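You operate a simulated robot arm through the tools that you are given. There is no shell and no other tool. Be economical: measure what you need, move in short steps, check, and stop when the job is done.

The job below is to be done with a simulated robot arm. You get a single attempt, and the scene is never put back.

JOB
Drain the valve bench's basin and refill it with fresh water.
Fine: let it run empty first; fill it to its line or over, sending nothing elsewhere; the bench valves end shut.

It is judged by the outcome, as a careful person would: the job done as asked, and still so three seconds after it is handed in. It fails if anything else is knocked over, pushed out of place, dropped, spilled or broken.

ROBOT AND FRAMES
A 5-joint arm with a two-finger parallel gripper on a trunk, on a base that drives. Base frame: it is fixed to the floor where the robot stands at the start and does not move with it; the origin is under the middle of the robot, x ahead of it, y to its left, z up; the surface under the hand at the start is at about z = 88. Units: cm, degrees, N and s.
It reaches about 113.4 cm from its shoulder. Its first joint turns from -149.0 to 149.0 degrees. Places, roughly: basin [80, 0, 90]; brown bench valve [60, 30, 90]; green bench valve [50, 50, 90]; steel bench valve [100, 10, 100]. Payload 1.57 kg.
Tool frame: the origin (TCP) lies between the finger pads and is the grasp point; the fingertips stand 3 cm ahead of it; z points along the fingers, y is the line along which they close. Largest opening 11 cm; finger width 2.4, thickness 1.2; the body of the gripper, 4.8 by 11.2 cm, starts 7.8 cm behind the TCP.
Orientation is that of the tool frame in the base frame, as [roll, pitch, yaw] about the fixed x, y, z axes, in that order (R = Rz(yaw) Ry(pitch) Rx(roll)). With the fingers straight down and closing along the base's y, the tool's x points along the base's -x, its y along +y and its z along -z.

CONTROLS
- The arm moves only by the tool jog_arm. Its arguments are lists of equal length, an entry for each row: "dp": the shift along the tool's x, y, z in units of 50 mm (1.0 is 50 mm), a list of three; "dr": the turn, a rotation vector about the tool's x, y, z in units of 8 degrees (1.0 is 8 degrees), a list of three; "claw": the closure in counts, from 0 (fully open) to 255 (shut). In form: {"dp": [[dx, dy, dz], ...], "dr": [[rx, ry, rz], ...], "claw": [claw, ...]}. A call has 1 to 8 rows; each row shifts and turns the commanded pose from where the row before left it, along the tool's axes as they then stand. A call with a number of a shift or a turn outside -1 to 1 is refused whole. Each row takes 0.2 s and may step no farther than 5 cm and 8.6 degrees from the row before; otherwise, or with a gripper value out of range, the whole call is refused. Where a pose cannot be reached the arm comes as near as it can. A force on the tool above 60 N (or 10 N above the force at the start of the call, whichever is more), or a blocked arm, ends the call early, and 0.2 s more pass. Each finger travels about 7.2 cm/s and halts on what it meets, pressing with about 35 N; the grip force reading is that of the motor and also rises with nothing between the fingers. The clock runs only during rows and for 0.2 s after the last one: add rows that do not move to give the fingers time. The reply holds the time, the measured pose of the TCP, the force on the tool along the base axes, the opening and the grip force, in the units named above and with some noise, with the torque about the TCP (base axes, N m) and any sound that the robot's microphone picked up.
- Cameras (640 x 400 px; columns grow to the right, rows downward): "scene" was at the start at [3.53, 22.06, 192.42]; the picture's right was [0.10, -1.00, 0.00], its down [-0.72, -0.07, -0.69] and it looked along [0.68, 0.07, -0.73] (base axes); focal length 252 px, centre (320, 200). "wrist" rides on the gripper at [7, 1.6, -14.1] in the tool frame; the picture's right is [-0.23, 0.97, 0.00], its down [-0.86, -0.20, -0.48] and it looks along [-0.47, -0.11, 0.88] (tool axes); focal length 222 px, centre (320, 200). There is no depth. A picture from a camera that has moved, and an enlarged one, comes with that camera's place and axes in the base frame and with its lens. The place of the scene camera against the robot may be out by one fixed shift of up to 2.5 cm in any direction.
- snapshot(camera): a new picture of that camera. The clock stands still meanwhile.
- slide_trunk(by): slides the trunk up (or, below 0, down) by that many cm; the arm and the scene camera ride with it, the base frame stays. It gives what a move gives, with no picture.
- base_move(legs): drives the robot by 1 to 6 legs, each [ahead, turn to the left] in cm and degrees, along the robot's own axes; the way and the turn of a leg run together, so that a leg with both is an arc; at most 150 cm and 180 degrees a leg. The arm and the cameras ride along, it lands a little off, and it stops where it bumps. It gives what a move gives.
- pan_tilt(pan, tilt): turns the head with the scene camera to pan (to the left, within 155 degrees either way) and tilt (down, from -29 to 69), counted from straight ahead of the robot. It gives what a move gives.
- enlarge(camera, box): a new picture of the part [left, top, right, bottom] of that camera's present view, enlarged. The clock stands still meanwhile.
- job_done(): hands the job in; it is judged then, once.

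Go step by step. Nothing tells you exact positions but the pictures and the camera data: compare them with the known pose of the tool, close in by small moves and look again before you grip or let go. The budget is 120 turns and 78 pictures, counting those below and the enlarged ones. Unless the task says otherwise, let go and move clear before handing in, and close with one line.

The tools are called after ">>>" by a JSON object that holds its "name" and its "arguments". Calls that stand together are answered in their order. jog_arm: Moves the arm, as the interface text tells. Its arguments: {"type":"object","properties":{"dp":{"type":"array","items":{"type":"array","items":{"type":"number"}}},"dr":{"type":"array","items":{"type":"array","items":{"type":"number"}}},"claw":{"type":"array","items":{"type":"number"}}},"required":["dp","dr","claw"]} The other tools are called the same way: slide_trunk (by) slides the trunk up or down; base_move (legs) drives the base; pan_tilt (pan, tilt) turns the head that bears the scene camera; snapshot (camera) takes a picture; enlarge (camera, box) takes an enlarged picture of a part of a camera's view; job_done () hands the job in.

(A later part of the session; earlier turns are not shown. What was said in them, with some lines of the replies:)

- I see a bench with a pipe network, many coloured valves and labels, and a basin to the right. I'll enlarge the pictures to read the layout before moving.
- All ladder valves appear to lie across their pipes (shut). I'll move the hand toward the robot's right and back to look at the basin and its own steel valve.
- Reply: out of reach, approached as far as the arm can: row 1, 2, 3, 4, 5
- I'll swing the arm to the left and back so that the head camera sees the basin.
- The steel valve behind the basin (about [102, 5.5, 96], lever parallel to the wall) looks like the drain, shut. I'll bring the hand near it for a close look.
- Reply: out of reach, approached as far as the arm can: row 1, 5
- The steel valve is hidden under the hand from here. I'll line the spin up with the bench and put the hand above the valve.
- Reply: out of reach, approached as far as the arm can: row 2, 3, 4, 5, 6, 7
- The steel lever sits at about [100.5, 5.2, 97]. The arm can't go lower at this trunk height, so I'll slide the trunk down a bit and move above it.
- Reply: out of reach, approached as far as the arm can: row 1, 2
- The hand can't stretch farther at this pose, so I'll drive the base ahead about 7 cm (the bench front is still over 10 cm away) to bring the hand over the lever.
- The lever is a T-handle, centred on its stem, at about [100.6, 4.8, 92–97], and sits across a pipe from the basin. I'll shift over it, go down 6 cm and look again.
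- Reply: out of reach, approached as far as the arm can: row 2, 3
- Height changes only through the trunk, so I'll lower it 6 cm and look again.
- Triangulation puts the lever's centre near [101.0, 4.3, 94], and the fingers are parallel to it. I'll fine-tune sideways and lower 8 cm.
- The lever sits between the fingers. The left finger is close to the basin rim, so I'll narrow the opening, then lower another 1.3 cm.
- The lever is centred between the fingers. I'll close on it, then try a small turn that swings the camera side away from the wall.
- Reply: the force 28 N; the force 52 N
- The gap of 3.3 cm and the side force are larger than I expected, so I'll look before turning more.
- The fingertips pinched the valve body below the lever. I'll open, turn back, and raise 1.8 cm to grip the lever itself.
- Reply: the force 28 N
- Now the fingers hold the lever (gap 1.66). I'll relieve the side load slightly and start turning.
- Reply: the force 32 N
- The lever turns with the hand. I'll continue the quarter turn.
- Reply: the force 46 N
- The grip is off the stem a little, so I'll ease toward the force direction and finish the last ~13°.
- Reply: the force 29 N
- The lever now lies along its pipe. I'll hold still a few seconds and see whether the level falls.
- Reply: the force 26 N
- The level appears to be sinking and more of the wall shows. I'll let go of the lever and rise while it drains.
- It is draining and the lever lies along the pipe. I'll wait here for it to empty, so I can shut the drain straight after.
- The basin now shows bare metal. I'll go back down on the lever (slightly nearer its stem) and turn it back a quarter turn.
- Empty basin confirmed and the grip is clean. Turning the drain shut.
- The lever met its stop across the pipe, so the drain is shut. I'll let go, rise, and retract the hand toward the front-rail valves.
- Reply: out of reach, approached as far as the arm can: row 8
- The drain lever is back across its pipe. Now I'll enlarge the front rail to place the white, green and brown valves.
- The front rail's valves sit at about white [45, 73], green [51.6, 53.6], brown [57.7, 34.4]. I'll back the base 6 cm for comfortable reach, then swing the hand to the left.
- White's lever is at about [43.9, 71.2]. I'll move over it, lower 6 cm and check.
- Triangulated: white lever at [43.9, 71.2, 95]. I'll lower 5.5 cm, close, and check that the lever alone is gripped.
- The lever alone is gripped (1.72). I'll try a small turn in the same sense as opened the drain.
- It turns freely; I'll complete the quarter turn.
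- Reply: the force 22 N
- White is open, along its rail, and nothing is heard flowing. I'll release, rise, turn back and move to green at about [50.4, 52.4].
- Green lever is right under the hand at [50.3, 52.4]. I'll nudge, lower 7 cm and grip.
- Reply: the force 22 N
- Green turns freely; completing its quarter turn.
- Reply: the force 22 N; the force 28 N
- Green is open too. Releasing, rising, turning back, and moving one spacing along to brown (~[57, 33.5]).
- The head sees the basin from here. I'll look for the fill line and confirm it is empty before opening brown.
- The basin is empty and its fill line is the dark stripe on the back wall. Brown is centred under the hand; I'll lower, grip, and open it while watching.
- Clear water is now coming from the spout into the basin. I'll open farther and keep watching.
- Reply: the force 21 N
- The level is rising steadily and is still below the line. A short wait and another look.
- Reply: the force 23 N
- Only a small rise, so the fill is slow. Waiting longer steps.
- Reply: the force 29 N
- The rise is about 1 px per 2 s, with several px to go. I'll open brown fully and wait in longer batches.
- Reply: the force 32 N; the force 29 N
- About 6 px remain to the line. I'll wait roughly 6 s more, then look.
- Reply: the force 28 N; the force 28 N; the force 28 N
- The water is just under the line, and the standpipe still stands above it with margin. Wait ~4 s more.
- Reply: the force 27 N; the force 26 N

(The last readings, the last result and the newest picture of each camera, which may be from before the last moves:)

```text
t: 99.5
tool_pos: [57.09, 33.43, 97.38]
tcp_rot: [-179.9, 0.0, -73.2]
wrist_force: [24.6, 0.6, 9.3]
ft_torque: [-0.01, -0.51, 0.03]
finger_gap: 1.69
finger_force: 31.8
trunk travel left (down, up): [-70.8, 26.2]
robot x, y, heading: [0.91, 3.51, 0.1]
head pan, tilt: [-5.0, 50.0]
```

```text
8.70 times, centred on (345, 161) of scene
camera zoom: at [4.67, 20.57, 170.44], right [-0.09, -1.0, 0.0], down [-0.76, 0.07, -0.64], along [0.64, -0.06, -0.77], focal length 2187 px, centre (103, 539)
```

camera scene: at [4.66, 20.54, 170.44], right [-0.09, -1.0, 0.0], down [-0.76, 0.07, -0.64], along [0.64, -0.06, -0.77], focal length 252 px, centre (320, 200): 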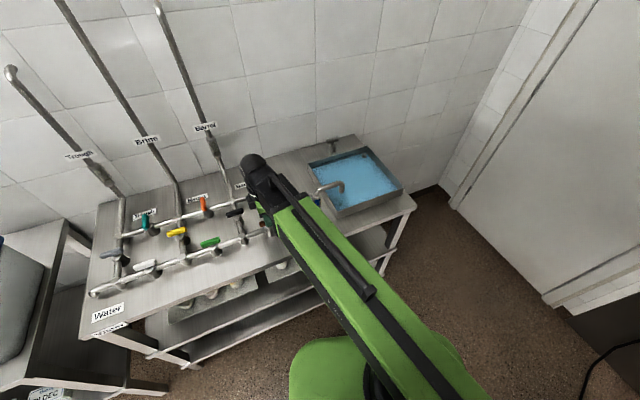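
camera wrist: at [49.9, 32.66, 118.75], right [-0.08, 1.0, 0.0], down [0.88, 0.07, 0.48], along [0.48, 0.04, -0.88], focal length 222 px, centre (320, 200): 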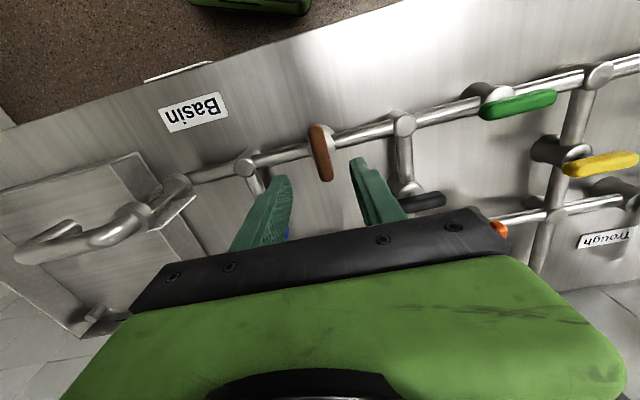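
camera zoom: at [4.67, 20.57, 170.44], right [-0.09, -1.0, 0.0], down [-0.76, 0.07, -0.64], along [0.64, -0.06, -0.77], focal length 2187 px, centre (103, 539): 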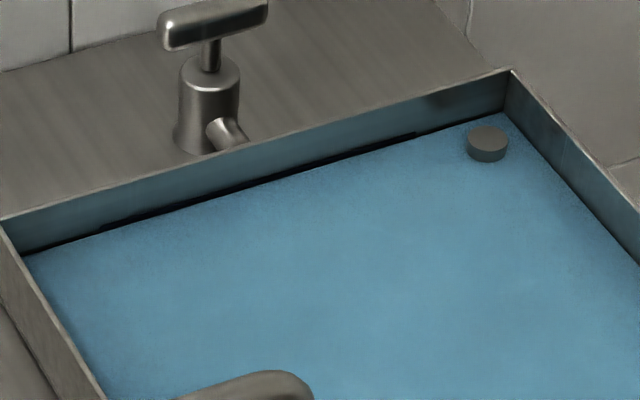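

The level is at the line's lower edge. I'll wait ~2 s more, then turn brown shut; the closing turn adds a little more.

>>> {"name": "jog_arm", "arguments": {"dp": [[0, 0, 0], [0, 0, 0], [0, 0, 0], [0, 0, 0], [0, 0, 0], [0, 0, 0], [0, 0, 0], [0, 0, 0]], "dr": [[0, 0, 0], [0, 0, 0], [0, 0, 0], [0, 0, 0], [0, 0, 0], [0, 0, 0], [0, 0, 0], [0, 0, 0]], "claw": [255, 255, 255, 255, 255, 255, 255, 255]}}

>>> {"name": "jog_arm", "arguments": {"dp": [[0, 0, 0], [0, 0, 0], [0, 0, 0], [0, 0, 0], [0, 0, 0], [0, 0, 0], [0, 0, 0], [0, 0, 0]], "dr": [[0, 0, 1], [0, 0, 1], [0, 0, 1], [0, 0, 1], [0, 0, 1], [0, 0, 1], [0, 0, 1], [0, 0, 1]], "claw": [255, 255, 255, 255, 255, 255, 255, 255]}}

>>> {"name": "jog_arm", "arguments": {"dp": [[0, 0, 0], [0, 0, 0], [0, 0, 0], [0, 0, 0]], "dr": [[0, 0, 1], [0, 0, 1], [0, 0, 1], [0, 0, 0.3]], "claw": [255, 255, 255, 255]}}

>>> {"name": "enlarge", "arguments": {"camera": "scene", "box": [310, 138, 380, 184]}}

>>> {"name": "snapshot", "arguments": {"camera": "wrist"}}

```text
t: 101.3
tool_pos: [57.23, 33.48, 97.49]
tcp_rot: [-179.9, 0.0, -73.2]
wrist_force: [24.9, 0.3, 9.5]
ft_torque: [-0.02, -0.51, 0.02]
finger_gap: 1.7
finger_force: 32.5
trunk travel left (down, up): [-70.8, 26.2]
robot x, y, heading: [1.03, 3.24, 0.1]
head pan, tilt: [-5.0, 50.0]
```

```text
t: 103.1
tool_pos: [57.15, 33.37, 97.4]
tcp_rot: [180.0, 0.1, -137.4]
wrist_force: [22.3, 4.2, 9.5]
ft_torque: [-0.01, -0.55, 0.01]
finger_gap: 1.69
finger_force: 31.9
trunk travel left (down, up): [-70.8, 26.2]
robot x, y, heading: [0.98, 3.33, 0.1]
head pan, tilt: [-5.0, 50.0]
```

```text
t: 104.1
tool_pos: [57.2, 33.45, 97.36]
tcp_rot: [-180.0, 0.0, -163.7]
wrist_force: [14.5, 6.6, 1.5]
ft_torque: [0.35, -0.87, 0.92]
finger_gap: 1.75
finger_force: 32.8
trunk travel left (down, up): [-70.8, 26.2]
robot x, y, heading: [0.79, 3.37, -0.2]
head pan, tilt: [-5.0, 50.0]
```

```text
8.70 times, centred on (345, 161) of scene
camera zoom: at [4.59, 20.67, 170.42], right [-0.09, -1.0, 0.0], down [-0.76, 0.07, -0.64], along [0.64, -0.06, -0.77], focal length 2187 px, centre (103, 539)
```

zoom: 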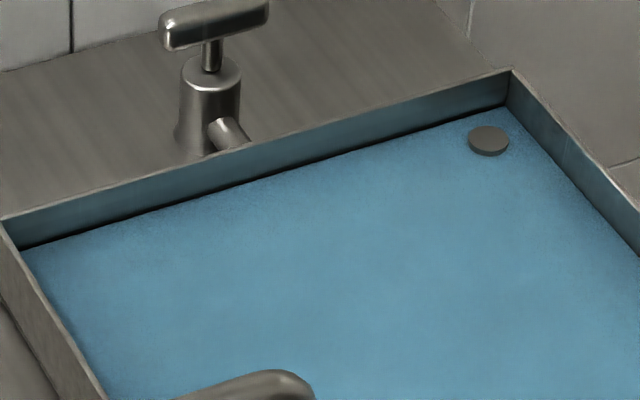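

```text
22 pictures are left
camera wrist: at [49.98, 32.95, 111.67], right [-0.06, 1.0, 0.0], down [0.88, 0.05, 0.48], along [0.48, 0.03, -0.88], focal length 222 px, centre (320, 200)
```

wrist: 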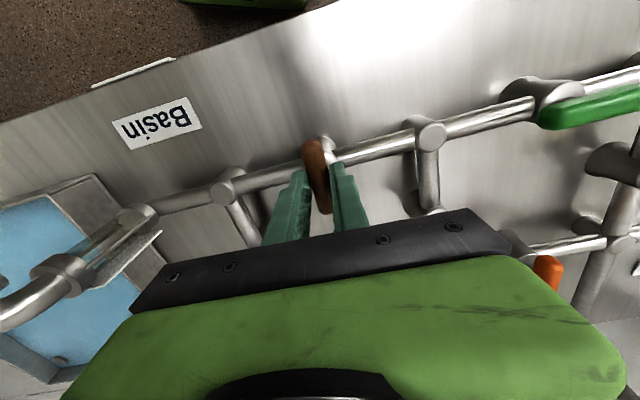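

The line is submerged, the flow has stopped, and brown is shut against its stop. Now to close green: release, rise, move over, turn to match its lever.

>>> {"name": "jog_arm", "arguments": {"dp": [[0, 0, 0], [0, 0, 0], [0, 0, 0], [0, 0, 0]], "dr": [[0, 0, 0], [0, 0, 0], [0, 0, 0], [0, 0, 0]], "claw": [140, 140, 140, 140]}}

>>> {"name": "slide_trunk", "arguments": {"by": 7}}

>>> {"name": "jog_arm", "arguments": {"dp": [[0.02, 0.98, 0], [0.02, 0.98, 0], [0.02, 0.98, 0], [0.02, 0.98, 0]], "dr": [[0, 0, 0], [0, 0, 0], [0, 0, 0], [0, 0, 0]], "claw": [140, 140, 140, 140]}}

>>> {"name": "jog_arm", "arguments": {"dp": [[0, 0, 0], [0, 0, 0], [0, 0, 0], [0, 0, 0], [0, 0, 0], [0, 0, 0]], "dr": [[0, 0, -1], [0, 0, -1], [0, 0, -1], [0, 0, -1], [0, 0, -1], [0, 0, -1]], "claw": [140, 140, 140, 140, 140, 140]}}

>>> {"name": "jog_arm", "arguments": {"dp": [[0, 0, 0], [0, 0, 0], [0, 0, 0], [0, 0, 0], [0, 0, 0], [0, 0, 0]], "dr": [[0, 0, -1], [0, 0, -1], [0, 0, -1], [0, 0, -1], [0, 0, -1], [0, 0, -0.45]], "claw": [140, 140, 140, 140, 140, 140]}}

>>> {"name": "snapshot", "arguments": {"camera": "wrist"}}

```text
t: 105.1
tool_pos: [57.08, 33.22, 97.5]
tcp_rot: [180.0, 0.0, -163.7]
wrist_force: [0.1, 0.5, -1.0]
ft_torque: [0.02, 0.0, 0.0]
finger_gap: 4.96
finger_force: 0.0
trunk travel left (down, up): [-70.8, 26.2]
robot x, y, heading: [0.82, 3.63, 0.1]
head pan, tilt: [-5.0, 50.0]
```

```text
t: 106.2
tool_pos: [57.02, 33.36, 104.51]
tcp_rot: [180.0, 0.0, -163.6]
wrist_force: [0.4, 0.4, -0.8]
ft_torque: [0.02, 0.02, 0.0]
finger_gap: 4.95
finger_force: 0.0
trunk travel left (down, up): [-77.8, 19.2]
robot x, y, heading: [0.62, 3.33, -0.4]
head pan, tilt: [-5.0, 50.0]
```

```text
t: 107.2
tool_pos: [50.84, 52.25, 104.46]
tcp_rot: [-180.0, 0.0, -163.7]
wrist_force: [-0.4, -0.1, 0.2]
ft_torque: [-0.03, 0.0, 0.03]
finger_gap: 4.96
finger_force: 0.0
trunk travel left (down, up): [-77.8, 19.2]
robot x, y, heading: [0.73, 3.54, -0.1]
head pan, tilt: [-5.0, 50.0]
```

```text
t: 108.5
tool_pos: [51.07, 52.03, 104.43]
tcp_rot: [180.0, 0.0, -115.7]
wrist_force: [0.4, -0.4, 0.7]
ft_torque: [-0.02, -0.01, 0.04]
finger_gap: 4.95
finger_force: 0.0
trunk travel left (down, up): [-77.8, 19.2]
robot x, y, heading: [1.06, 3.47, -0.4]
head pan, tilt: [-5.0, 50.0]
```

```text
t: 110.0
tool_pos: [51.1, 52.06, 104.51]
tcp_rot: [-179.9, -0.1, -71.9]
wrist_force: [0.2, 0.3, -0.5]
ft_torque: [-0.01, -0.02, 0.01]
finger_gap: 4.93
finger_force: 0.0
trunk travel left (down, up): [-77.8, 19.2]
robot x, y, heading: [0.4, 3.83, -0.2]
head pan, tilt: [-5.0, 50.0]
```

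```text
21 pictures are left
camera wrist: at [51.74, 44.9, 118.75], right [-1.0, -0.09, 0.0], down [-0.08, 0.87, 0.48], along [-0.04, 0.48, -0.88], focal length 222 px, centre (320, 200)
```

wrist: 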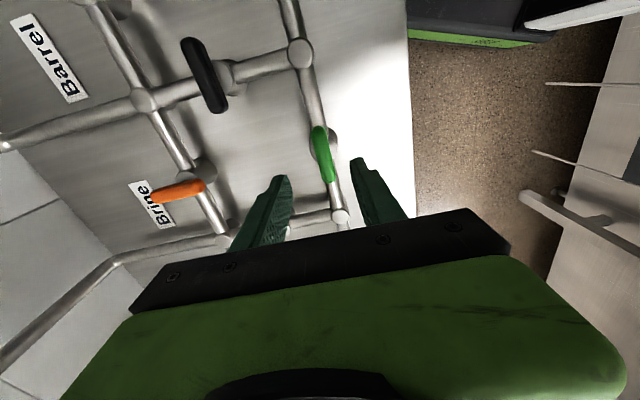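

Green's lever is slightly right of centre; I'll nudge 0.6 cm, lower, grip and turn it shut.

>>> {"name": "jog_arm", "arguments": {"dp": [[-0.08, 0.11, 0]], "dr": [[0, 0, 0]], "claw": [140]}}

>>> {"name": "slide_trunk", "arguments": {"by": -7}}

>>> {"name": "jog_arm", "arguments": {"dp": [[0, 0, 0], [0, 0, 0], [0, 0, 0], [0, 0, 0], [0, 0, 0]], "dr": [[0, 0, 0], [0, 0, 0], [0, 0, 0], [0, 0, 0], [0, 0, 0]], "claw": [255, 255, 255, 255, 255]}}

>>> {"name": "jog_arm", "arguments": {"dp": [[0, 0, 0], [0, 0, 0], [0, 0, 0], [0, 0, 0], [0, 0, 0], [0, 0, 0], [0, 0, 0], [0, 0, 0]], "dr": [[0, 0, 1], [0, 0, 1], [0, 0, 1], [0, 0, 1], [0, 0, 1], [0, 0, 1], [0, 0, 1], [0, 0, 1]], "claw": [255, 255, 255, 255, 255, 255, 255, 255]}}

>>> {"name": "jog_arm", "arguments": {"dp": [[0, 0, 0], [0, 0, 0], [0, 0, 0], [0, 0, 0]], "dr": [[0, 0, 1], [0, 0, 1], [0, 0, 1], [0, 0, 0.45]], "claw": [255, 255, 255, 255]}}

>>> {"name": "snapshot", "arguments": {"camera": "wrist"}}

```text
t: 110.3
tool_pos: [50.37, 52.33, 104.43]
tcp_rot: [-179.9, 0.0, -72.0]
wrist_force: [-0.9, 1.4, 0.1]
ft_torque: [0.01, -0.02, 0.01]
finger_gap: 4.96
finger_force: 0.1
trunk travel left (down, up): [-77.8, 19.2]
robot x, y, heading: [0.95, 3.09, -0.1]
head pan, tilt: [-5.0, 50.0]
```

```text
t: 111.4
tool_pos: [50.42, 52.23, 97.56]
tcp_rot: [180.0, 0.0, -72.0]
wrist_force: [-0.6, -0.1, 0.8]
ft_torque: [0.03, 0.01, -0.02]
finger_gap: 4.98
finger_force: 0.0
trunk travel left (down, up): [-70.8, 26.2]
robot x, y, heading: [0.7, 3.66, -0.0]
head pan, tilt: [-5.0, 50.0]
```

```text
t: 112.6
tool_pos: [50.7, 52.32, 97.48]
tcp_rot: [-179.8, 0.0, -71.9]
wrist_force: [26.1, 13.6, 24.4]
ft_torque: [-0.27, -0.66, -0.01]
finger_gap: 1.68
finger_force: 31.6
trunk travel left (down, up): [-70.8, 26.2]
robot x, y, heading: [0.59, 3.16, -0.1]
head pan, tilt: [-5.0, 50.0]
```

```text
t: 114.4
tool_pos: [50.64, 52.37, 97.36]
tcp_rot: [180.0, 0.2, -136.1]
wrist_force: [26.6, 6.7, 13.5]
ft_torque: [0.17, -0.65, 0.0]
finger_gap: 1.68
finger_force: 31.9
trunk travel left (down, up): [-70.8, 26.2]
robot x, y, heading: [0.91, 3.2, -0.2]
head pan, tilt: [-5.0, 50.0]
```

```text
t: 115.4
tool_pos: [50.51, 52.37, 97.42]
tcp_rot: [180.0, 0.0, -163.7]
wrist_force: [20.1, 6.1, 4.1]
ft_torque: [0.07, -0.87, 0.83]
finger_gap: 1.75
finger_force: 32.2
trunk travel left (down, up): [-70.8, 26.2]
robot x, y, heading: [0.91, 3.47, -0.0]
head pan, tilt: [-5.0, 50.0]
```

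```text
20 pictures are left
camera wrist: at [43.39, 51.83, 111.66], right [-0.06, 1.0, 0.0], down [0.88, 0.05, 0.48], along [0.48, 0.03, -0.88], focal length 222 px, centre (320, 200)
```

wrist: 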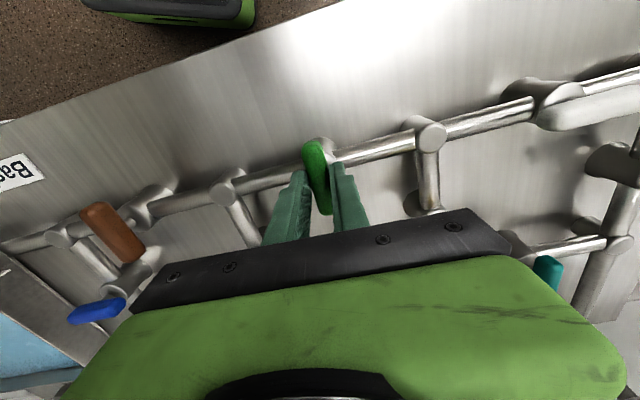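

Green is shut. Same for white.

>>> {"name": "jog_arm", "arguments": {"dp": [[0, 0, 0], [0, 0, 0], [0, 0, 0], [0, 0, 0]], "dr": [[0, 0, 0], [0, 0, 0], [0, 0, 0], [0, 0, 0]], "claw": [140, 140, 140, 140]}}

>>> {"name": "slide_trunk", "arguments": {"by": 7}}

>>> {"name": "jog_arm", "arguments": {"dp": [[0.04, 0.99, 0], [0.04, 0.99, 0], [0.04, 0.99, 0], [0.04, 0.99, 0]], "dr": [[0, 0, 0], [0, 0, 0], [0, 0, 0], [0, 0, 0]], "claw": [140, 140, 140, 140]}}

>>> {"name": "jog_arm", "arguments": {"dp": [[0, 0, 0], [0, 0, 0], [0, 0, 0], [0, 0, 0], [0, 0, 0], [0, 0, 0]], "dr": [[0, 0, -1], [0, 0, -1], [0, 0, -1], [0, 0, -1], [0, 0, -1], [0, 0, -1]], "claw": [140, 140, 140, 140, 140, 140]}}

>>> {"name": "jog_arm", "arguments": {"dp": [[0, 0, 0], [0, 0, 0], [0, 0, 0], [0, 0, 0], [0, 0, 0], [0, 0, 0]], "dr": [[0, 0, -1], [0, 0, -1], [0, 0, -1], [0, 0, -1], [0, 0, -1], [0, 0, -0.45]], "claw": [140, 140, 140, 140, 140, 140]}}

>>> {"name": "snapshot", "arguments": {"camera": "wrist"}}

```text
t: 116.4
tool_pos: [50.36, 52.37, 97.49]
tcp_rot: [180.0, 0.0, -163.6]
wrist_force: [-0.6, 0.4, -0.2]
ft_torque: [0.0, 0.01, 0.0]
finger_gap: 4.96
finger_force: 0.0
trunk travel left (down, up): [-70.8, 26.2]
robot x, y, heading: [1.02, 3.22, 0.1]
head pan, tilt: [-5.0, 50.0]
```

```text
t: 117.5
tool_pos: [50.41, 52.28, 104.58]
tcp_rot: [179.9, 0.1, -163.6]
wrist_force: [0.8, 0.3, 0.1]
ft_torque: [0.01, -0.04, -0.01]
finger_gap: 4.98
finger_force: 0.0
trunk travel left (down, up): [-77.8, 19.2]
robot x, y, heading: [0.94, 3.47, -0.1]
head pan, tilt: [-5.0, 50.0]
```

```text
t: 118.5
tool_pos: [44.04, 71.01, 104.47]
tcp_rot: [-179.9, -0.1, -163.6]
wrist_force: [-0.2, -0.4, -0.5]
ft_torque: [0.01, 0.0, 0.0]
finger_gap: 4.96
finger_force: 0.1
out of reach, approached as far as the arm can: row 3
trunk travel left (down, up): [-77.8, 19.2]
robot x, y, heading: [0.73, 3.51, 0.0]
head pan, tilt: [-5.0, 50.0]
```

```text
t: 119.9
tool_pos: [44.01, 70.97, 104.5]
tcp_rot: [180.0, 0.0, -115.5]
wrist_force: [0.3, 0.4, -0.6]
ft_torque: [0.01, -0.01, 0.03]
finger_gap: 4.98
finger_force: 0.0
trunk travel left (down, up): [-77.8, 19.2]
robot x, y, heading: [0.72, 3.34, 0.1]
head pan, tilt: [-5.0, 50.0]
```

```text
t: 121.3
tool_pos: [44.1, 71.15, 104.33]
tcp_rot: [-180.0, 0.0, -71.9]
wrist_force: [0.2, -0.3, 0.1]
ft_torque: [0.01, 0.01, 0.01]
finger_gap: 4.95
finger_force: 0.3
out of reach, approached as far as the arm can: row 1
trunk travel left (down, up): [-77.8, 19.2]
robot x, y, heading: [0.82, 3.75, -0.1]
head pan, tilt: [-5.0, 50.0]
```

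```text
19 pictures are left
camera wrist: at [44.7, 63.85, 118.74], right [-1.0, -0.09, 0.0], down [-0.08, 0.87, 0.48], along [-0.04, 0.48, -0.88], focal length 222 px, centre (320, 200)
```

wrist: 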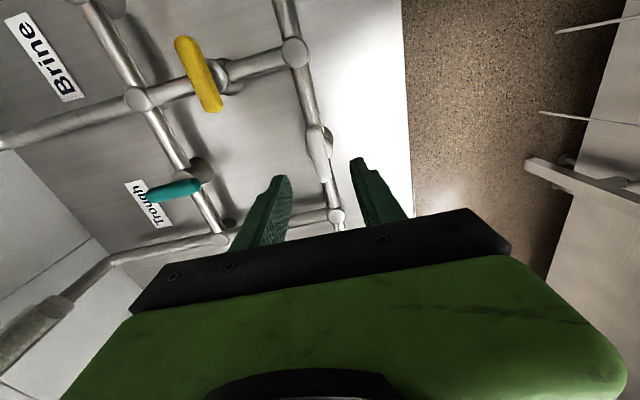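

White's lever is centred; lowering, gripping and turning it shut.

>>> {"name": "slide_trunk", "arguments": {"by": -7}}

>>> {"name": "jog_arm", "arguments": {"dp": [[0, 0, 0], [0, 0, 0], [0, 0, 0], [0, 0, 0], [0, 0, 0]], "dr": [[0, 0, 0], [0, 0, 0], [0, 0, 0], [0, 0, 0], [0, 0, 0]], "claw": [255, 255, 255, 255, 255]}}

>>> {"name": "jog_arm", "arguments": {"dp": [[0, 0, 0], [0, 0, 0], [0, 0, 0], [0, 0, 0], [0, 0, 0], [0, 0, 0], [0, 0, 0], [0, 0, 0]], "dr": [[0, 0, 1], [0, 0, 1], [0, 0, 1], [0, 0, 1], [0, 0, 1], [0, 0, 1], [0, 0, 1], [0, 0, 1]], "claw": [255, 255, 255, 255, 255, 255, 255, 255]}}

>>> {"name": "jog_arm", "arguments": {"dp": [[0, 0, 0], [0, 0, 0], [0, 0, 0], [0, 0, 0]], "dr": [[0, 0, 1], [0, 0, 1], [0, 0, 1], [0, 0, 0.45]], "claw": [255, 255, 255, 255]}}

>>> {"name": "jog_arm", "arguments": {"dp": [[0, 0, 0], [0, 0, 0], [0, 0, 0], [0, 0, 0]], "dr": [[0, 0, 0], [0, 0, 0], [0, 0, 0], [0, 0, 0]], "claw": [140, 140, 140, 140]}}

>>> {"name": "slide_trunk", "arguments": {"by": 9}}

>>> {"name": "snapshot", "arguments": {"camera": "wrist"}}

>>> {"name": "snapshot", "arguments": {"camera": "scene"}}

```text
t: 122.4
tool_pos: [43.99, 71.18, 97.47]
tcp_rot: [180.0, 0.0, -72.0]
wrist_force: [-0.2, -0.9, 0.0]
ft_torque: [-0.03, -0.01, 0.0]
finger_gap: 4.99
finger_force: 0.1
trunk travel left (down, up): [-70.8, 26.2]
robot x, y, heading: [0.68, 3.53, -0.1]
head pan, tilt: [-5.0, 50.0]
```

```text
t: 123.6
tool_pos: [44.06, 71.13, 97.52]
tcp_rot: [-179.9, 0.1, -72.0]
wrist_force: [15.2, 11.7, 16.2]
ft_torque: [-0.06, -0.47, -0.04]
finger_gap: 1.68
finger_force: 31.6
trunk travel left (down, up): [-70.8, 26.2]
robot x, y, heading: [0.41, 3.19, -0.2]
head pan, tilt: [-5.0, 50.0]
```

```text
t: 125.4
tool_pos: [43.95, 71.27, 97.48]
tcp_rot: [179.9, 0.1, -136.1]
wrist_force: [5.7, 15.4, 15.5]
ft_torque: [0.64, -0.42, 0.03]
finger_gap: 1.69
finger_force: 32.1
trunk travel left (down, up): [-70.8, 26.2]
robot x, y, heading: [0.49, 2.88, 0.0]
head pan, tilt: [-5.0, 50.0]
```

```text
t: 126.4
tool_pos: [43.91, 71.12, 97.45]
tcp_rot: [180.0, 0.0, -163.6]
wrist_force: [-5.0, 19.1, 10.2]
ft_torque: [0.82, -0.22, 0.93]
finger_gap: 1.78
finger_force: 32.4
trunk travel left (down, up): [-70.8, 26.2]
robot x, y, heading: [0.93, 3.34, -0.1]
head pan, tilt: [-5.0, 50.0]
```

```text
t: 127.4
tool_pos: [44.06, 71.05, 97.48]
tcp_rot: [-180.0, 0.0, -163.6]
wrist_force: [0.1, -0.9, -0.6]
ft_torque: [0.0, 0.01, -0.01]
finger_gap: 4.95
finger_force: 0.0
trunk travel left (down, up): [-70.8, 26.2]
robot x, y, heading: [1.06, 3.31, -0.3]
head pan, tilt: [-5.0, 50.0]
```

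```text
t: 128.6
tool_pos: [44.13, 71.23, 106.49]
tcp_rot: [-180.0, 0.0, -163.6]
wrist_force: [-0.3, -0.5, -0.2]
ft_torque: [0.03, 0.03, 0.02]
finger_gap: 4.97
finger_force: 0.1
trunk travel left (down, up): [-79.8, 17.2]
robot x, y, heading: [0.77, 3.4, -0.1]
head pan, tilt: [-5.0, 50.0]
```

```text
18 pictures are left
camera wrist: at [36.97, 70.62, 120.73], right [-0.06, 1.0, 0.0], down [0.88, 0.05, 0.48], along [0.48, 0.03, -0.88], focal length 222 px, centre (320, 200)
```

wrist: 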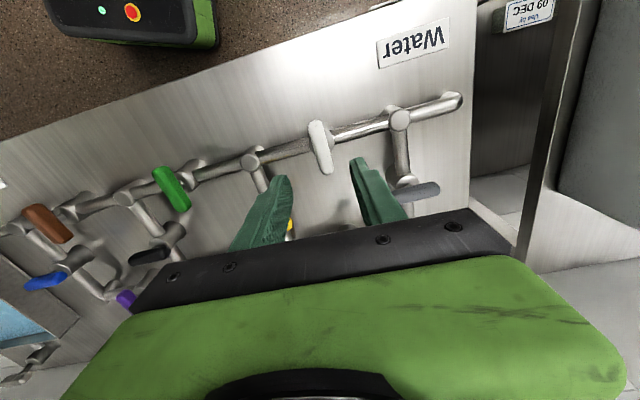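

```text
17 pictures are left
camera scene: at [4.43, 20.63, 179.44], right [-0.09, -1.0, 0.0], down [-0.76, 0.07, -0.64], along [0.64, -0.06, -0.77], focal length 252 px, centre (320, 200)
```

scene: 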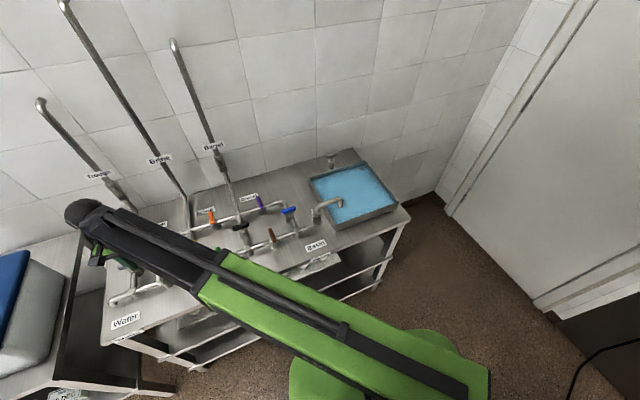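

All the rail valves lie across their pipes again. A last check of the water level against the line, and that it holds.

>>> {"name": "enlarge", "arguments": {"camera": "scene", "box": [300, 140, 420, 235]}}

>>> {"name": "enlarge", "arguments": {"camera": "scene", "box": [100, 180, 330, 330]}}

```text
4.21 times, centred on (360, 188) of scene
camera zoom: at [4.43, 20.63, 179.44], right [-0.09, -1.0, 0.0], down [-0.76, 0.07, -0.64], along [0.64, -0.06, -0.77], focal length 1059 px, centre (152, 253)
```

zoom: 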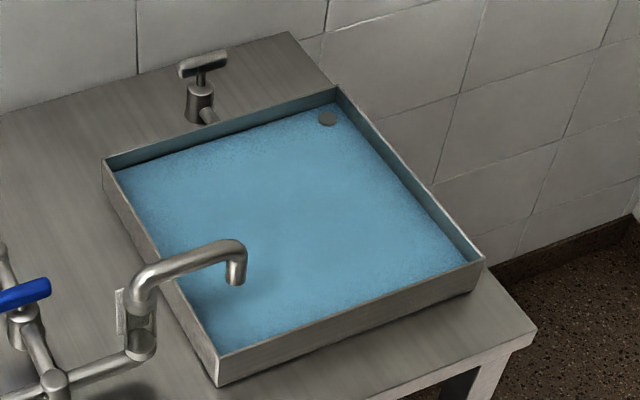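

```text
2.67 times, centred on (215, 255) of scene
camera zoom: at [4.43, 20.63, 179.44], right [-0.09, -1.0, 0.0], down [-0.76, 0.07, -0.64], along [0.64, -0.06, -0.77], focal length 671 px, centre (600, 53)
```

zoom: 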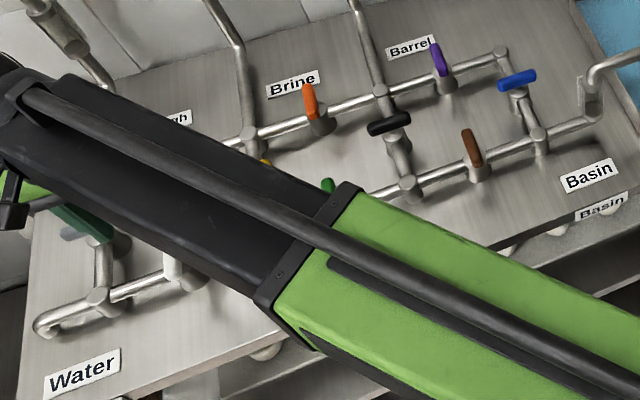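

The line is under water, the spout is dry, every valve is across its pipe, and the hand is clear. Handing in.

>>> {"name": "job_done", "arguments": {}}

```text
The job is handed in.
```

I drained the basin until it was empty, then refilled it with fresh water to just over its line. All the bench valves are shut.
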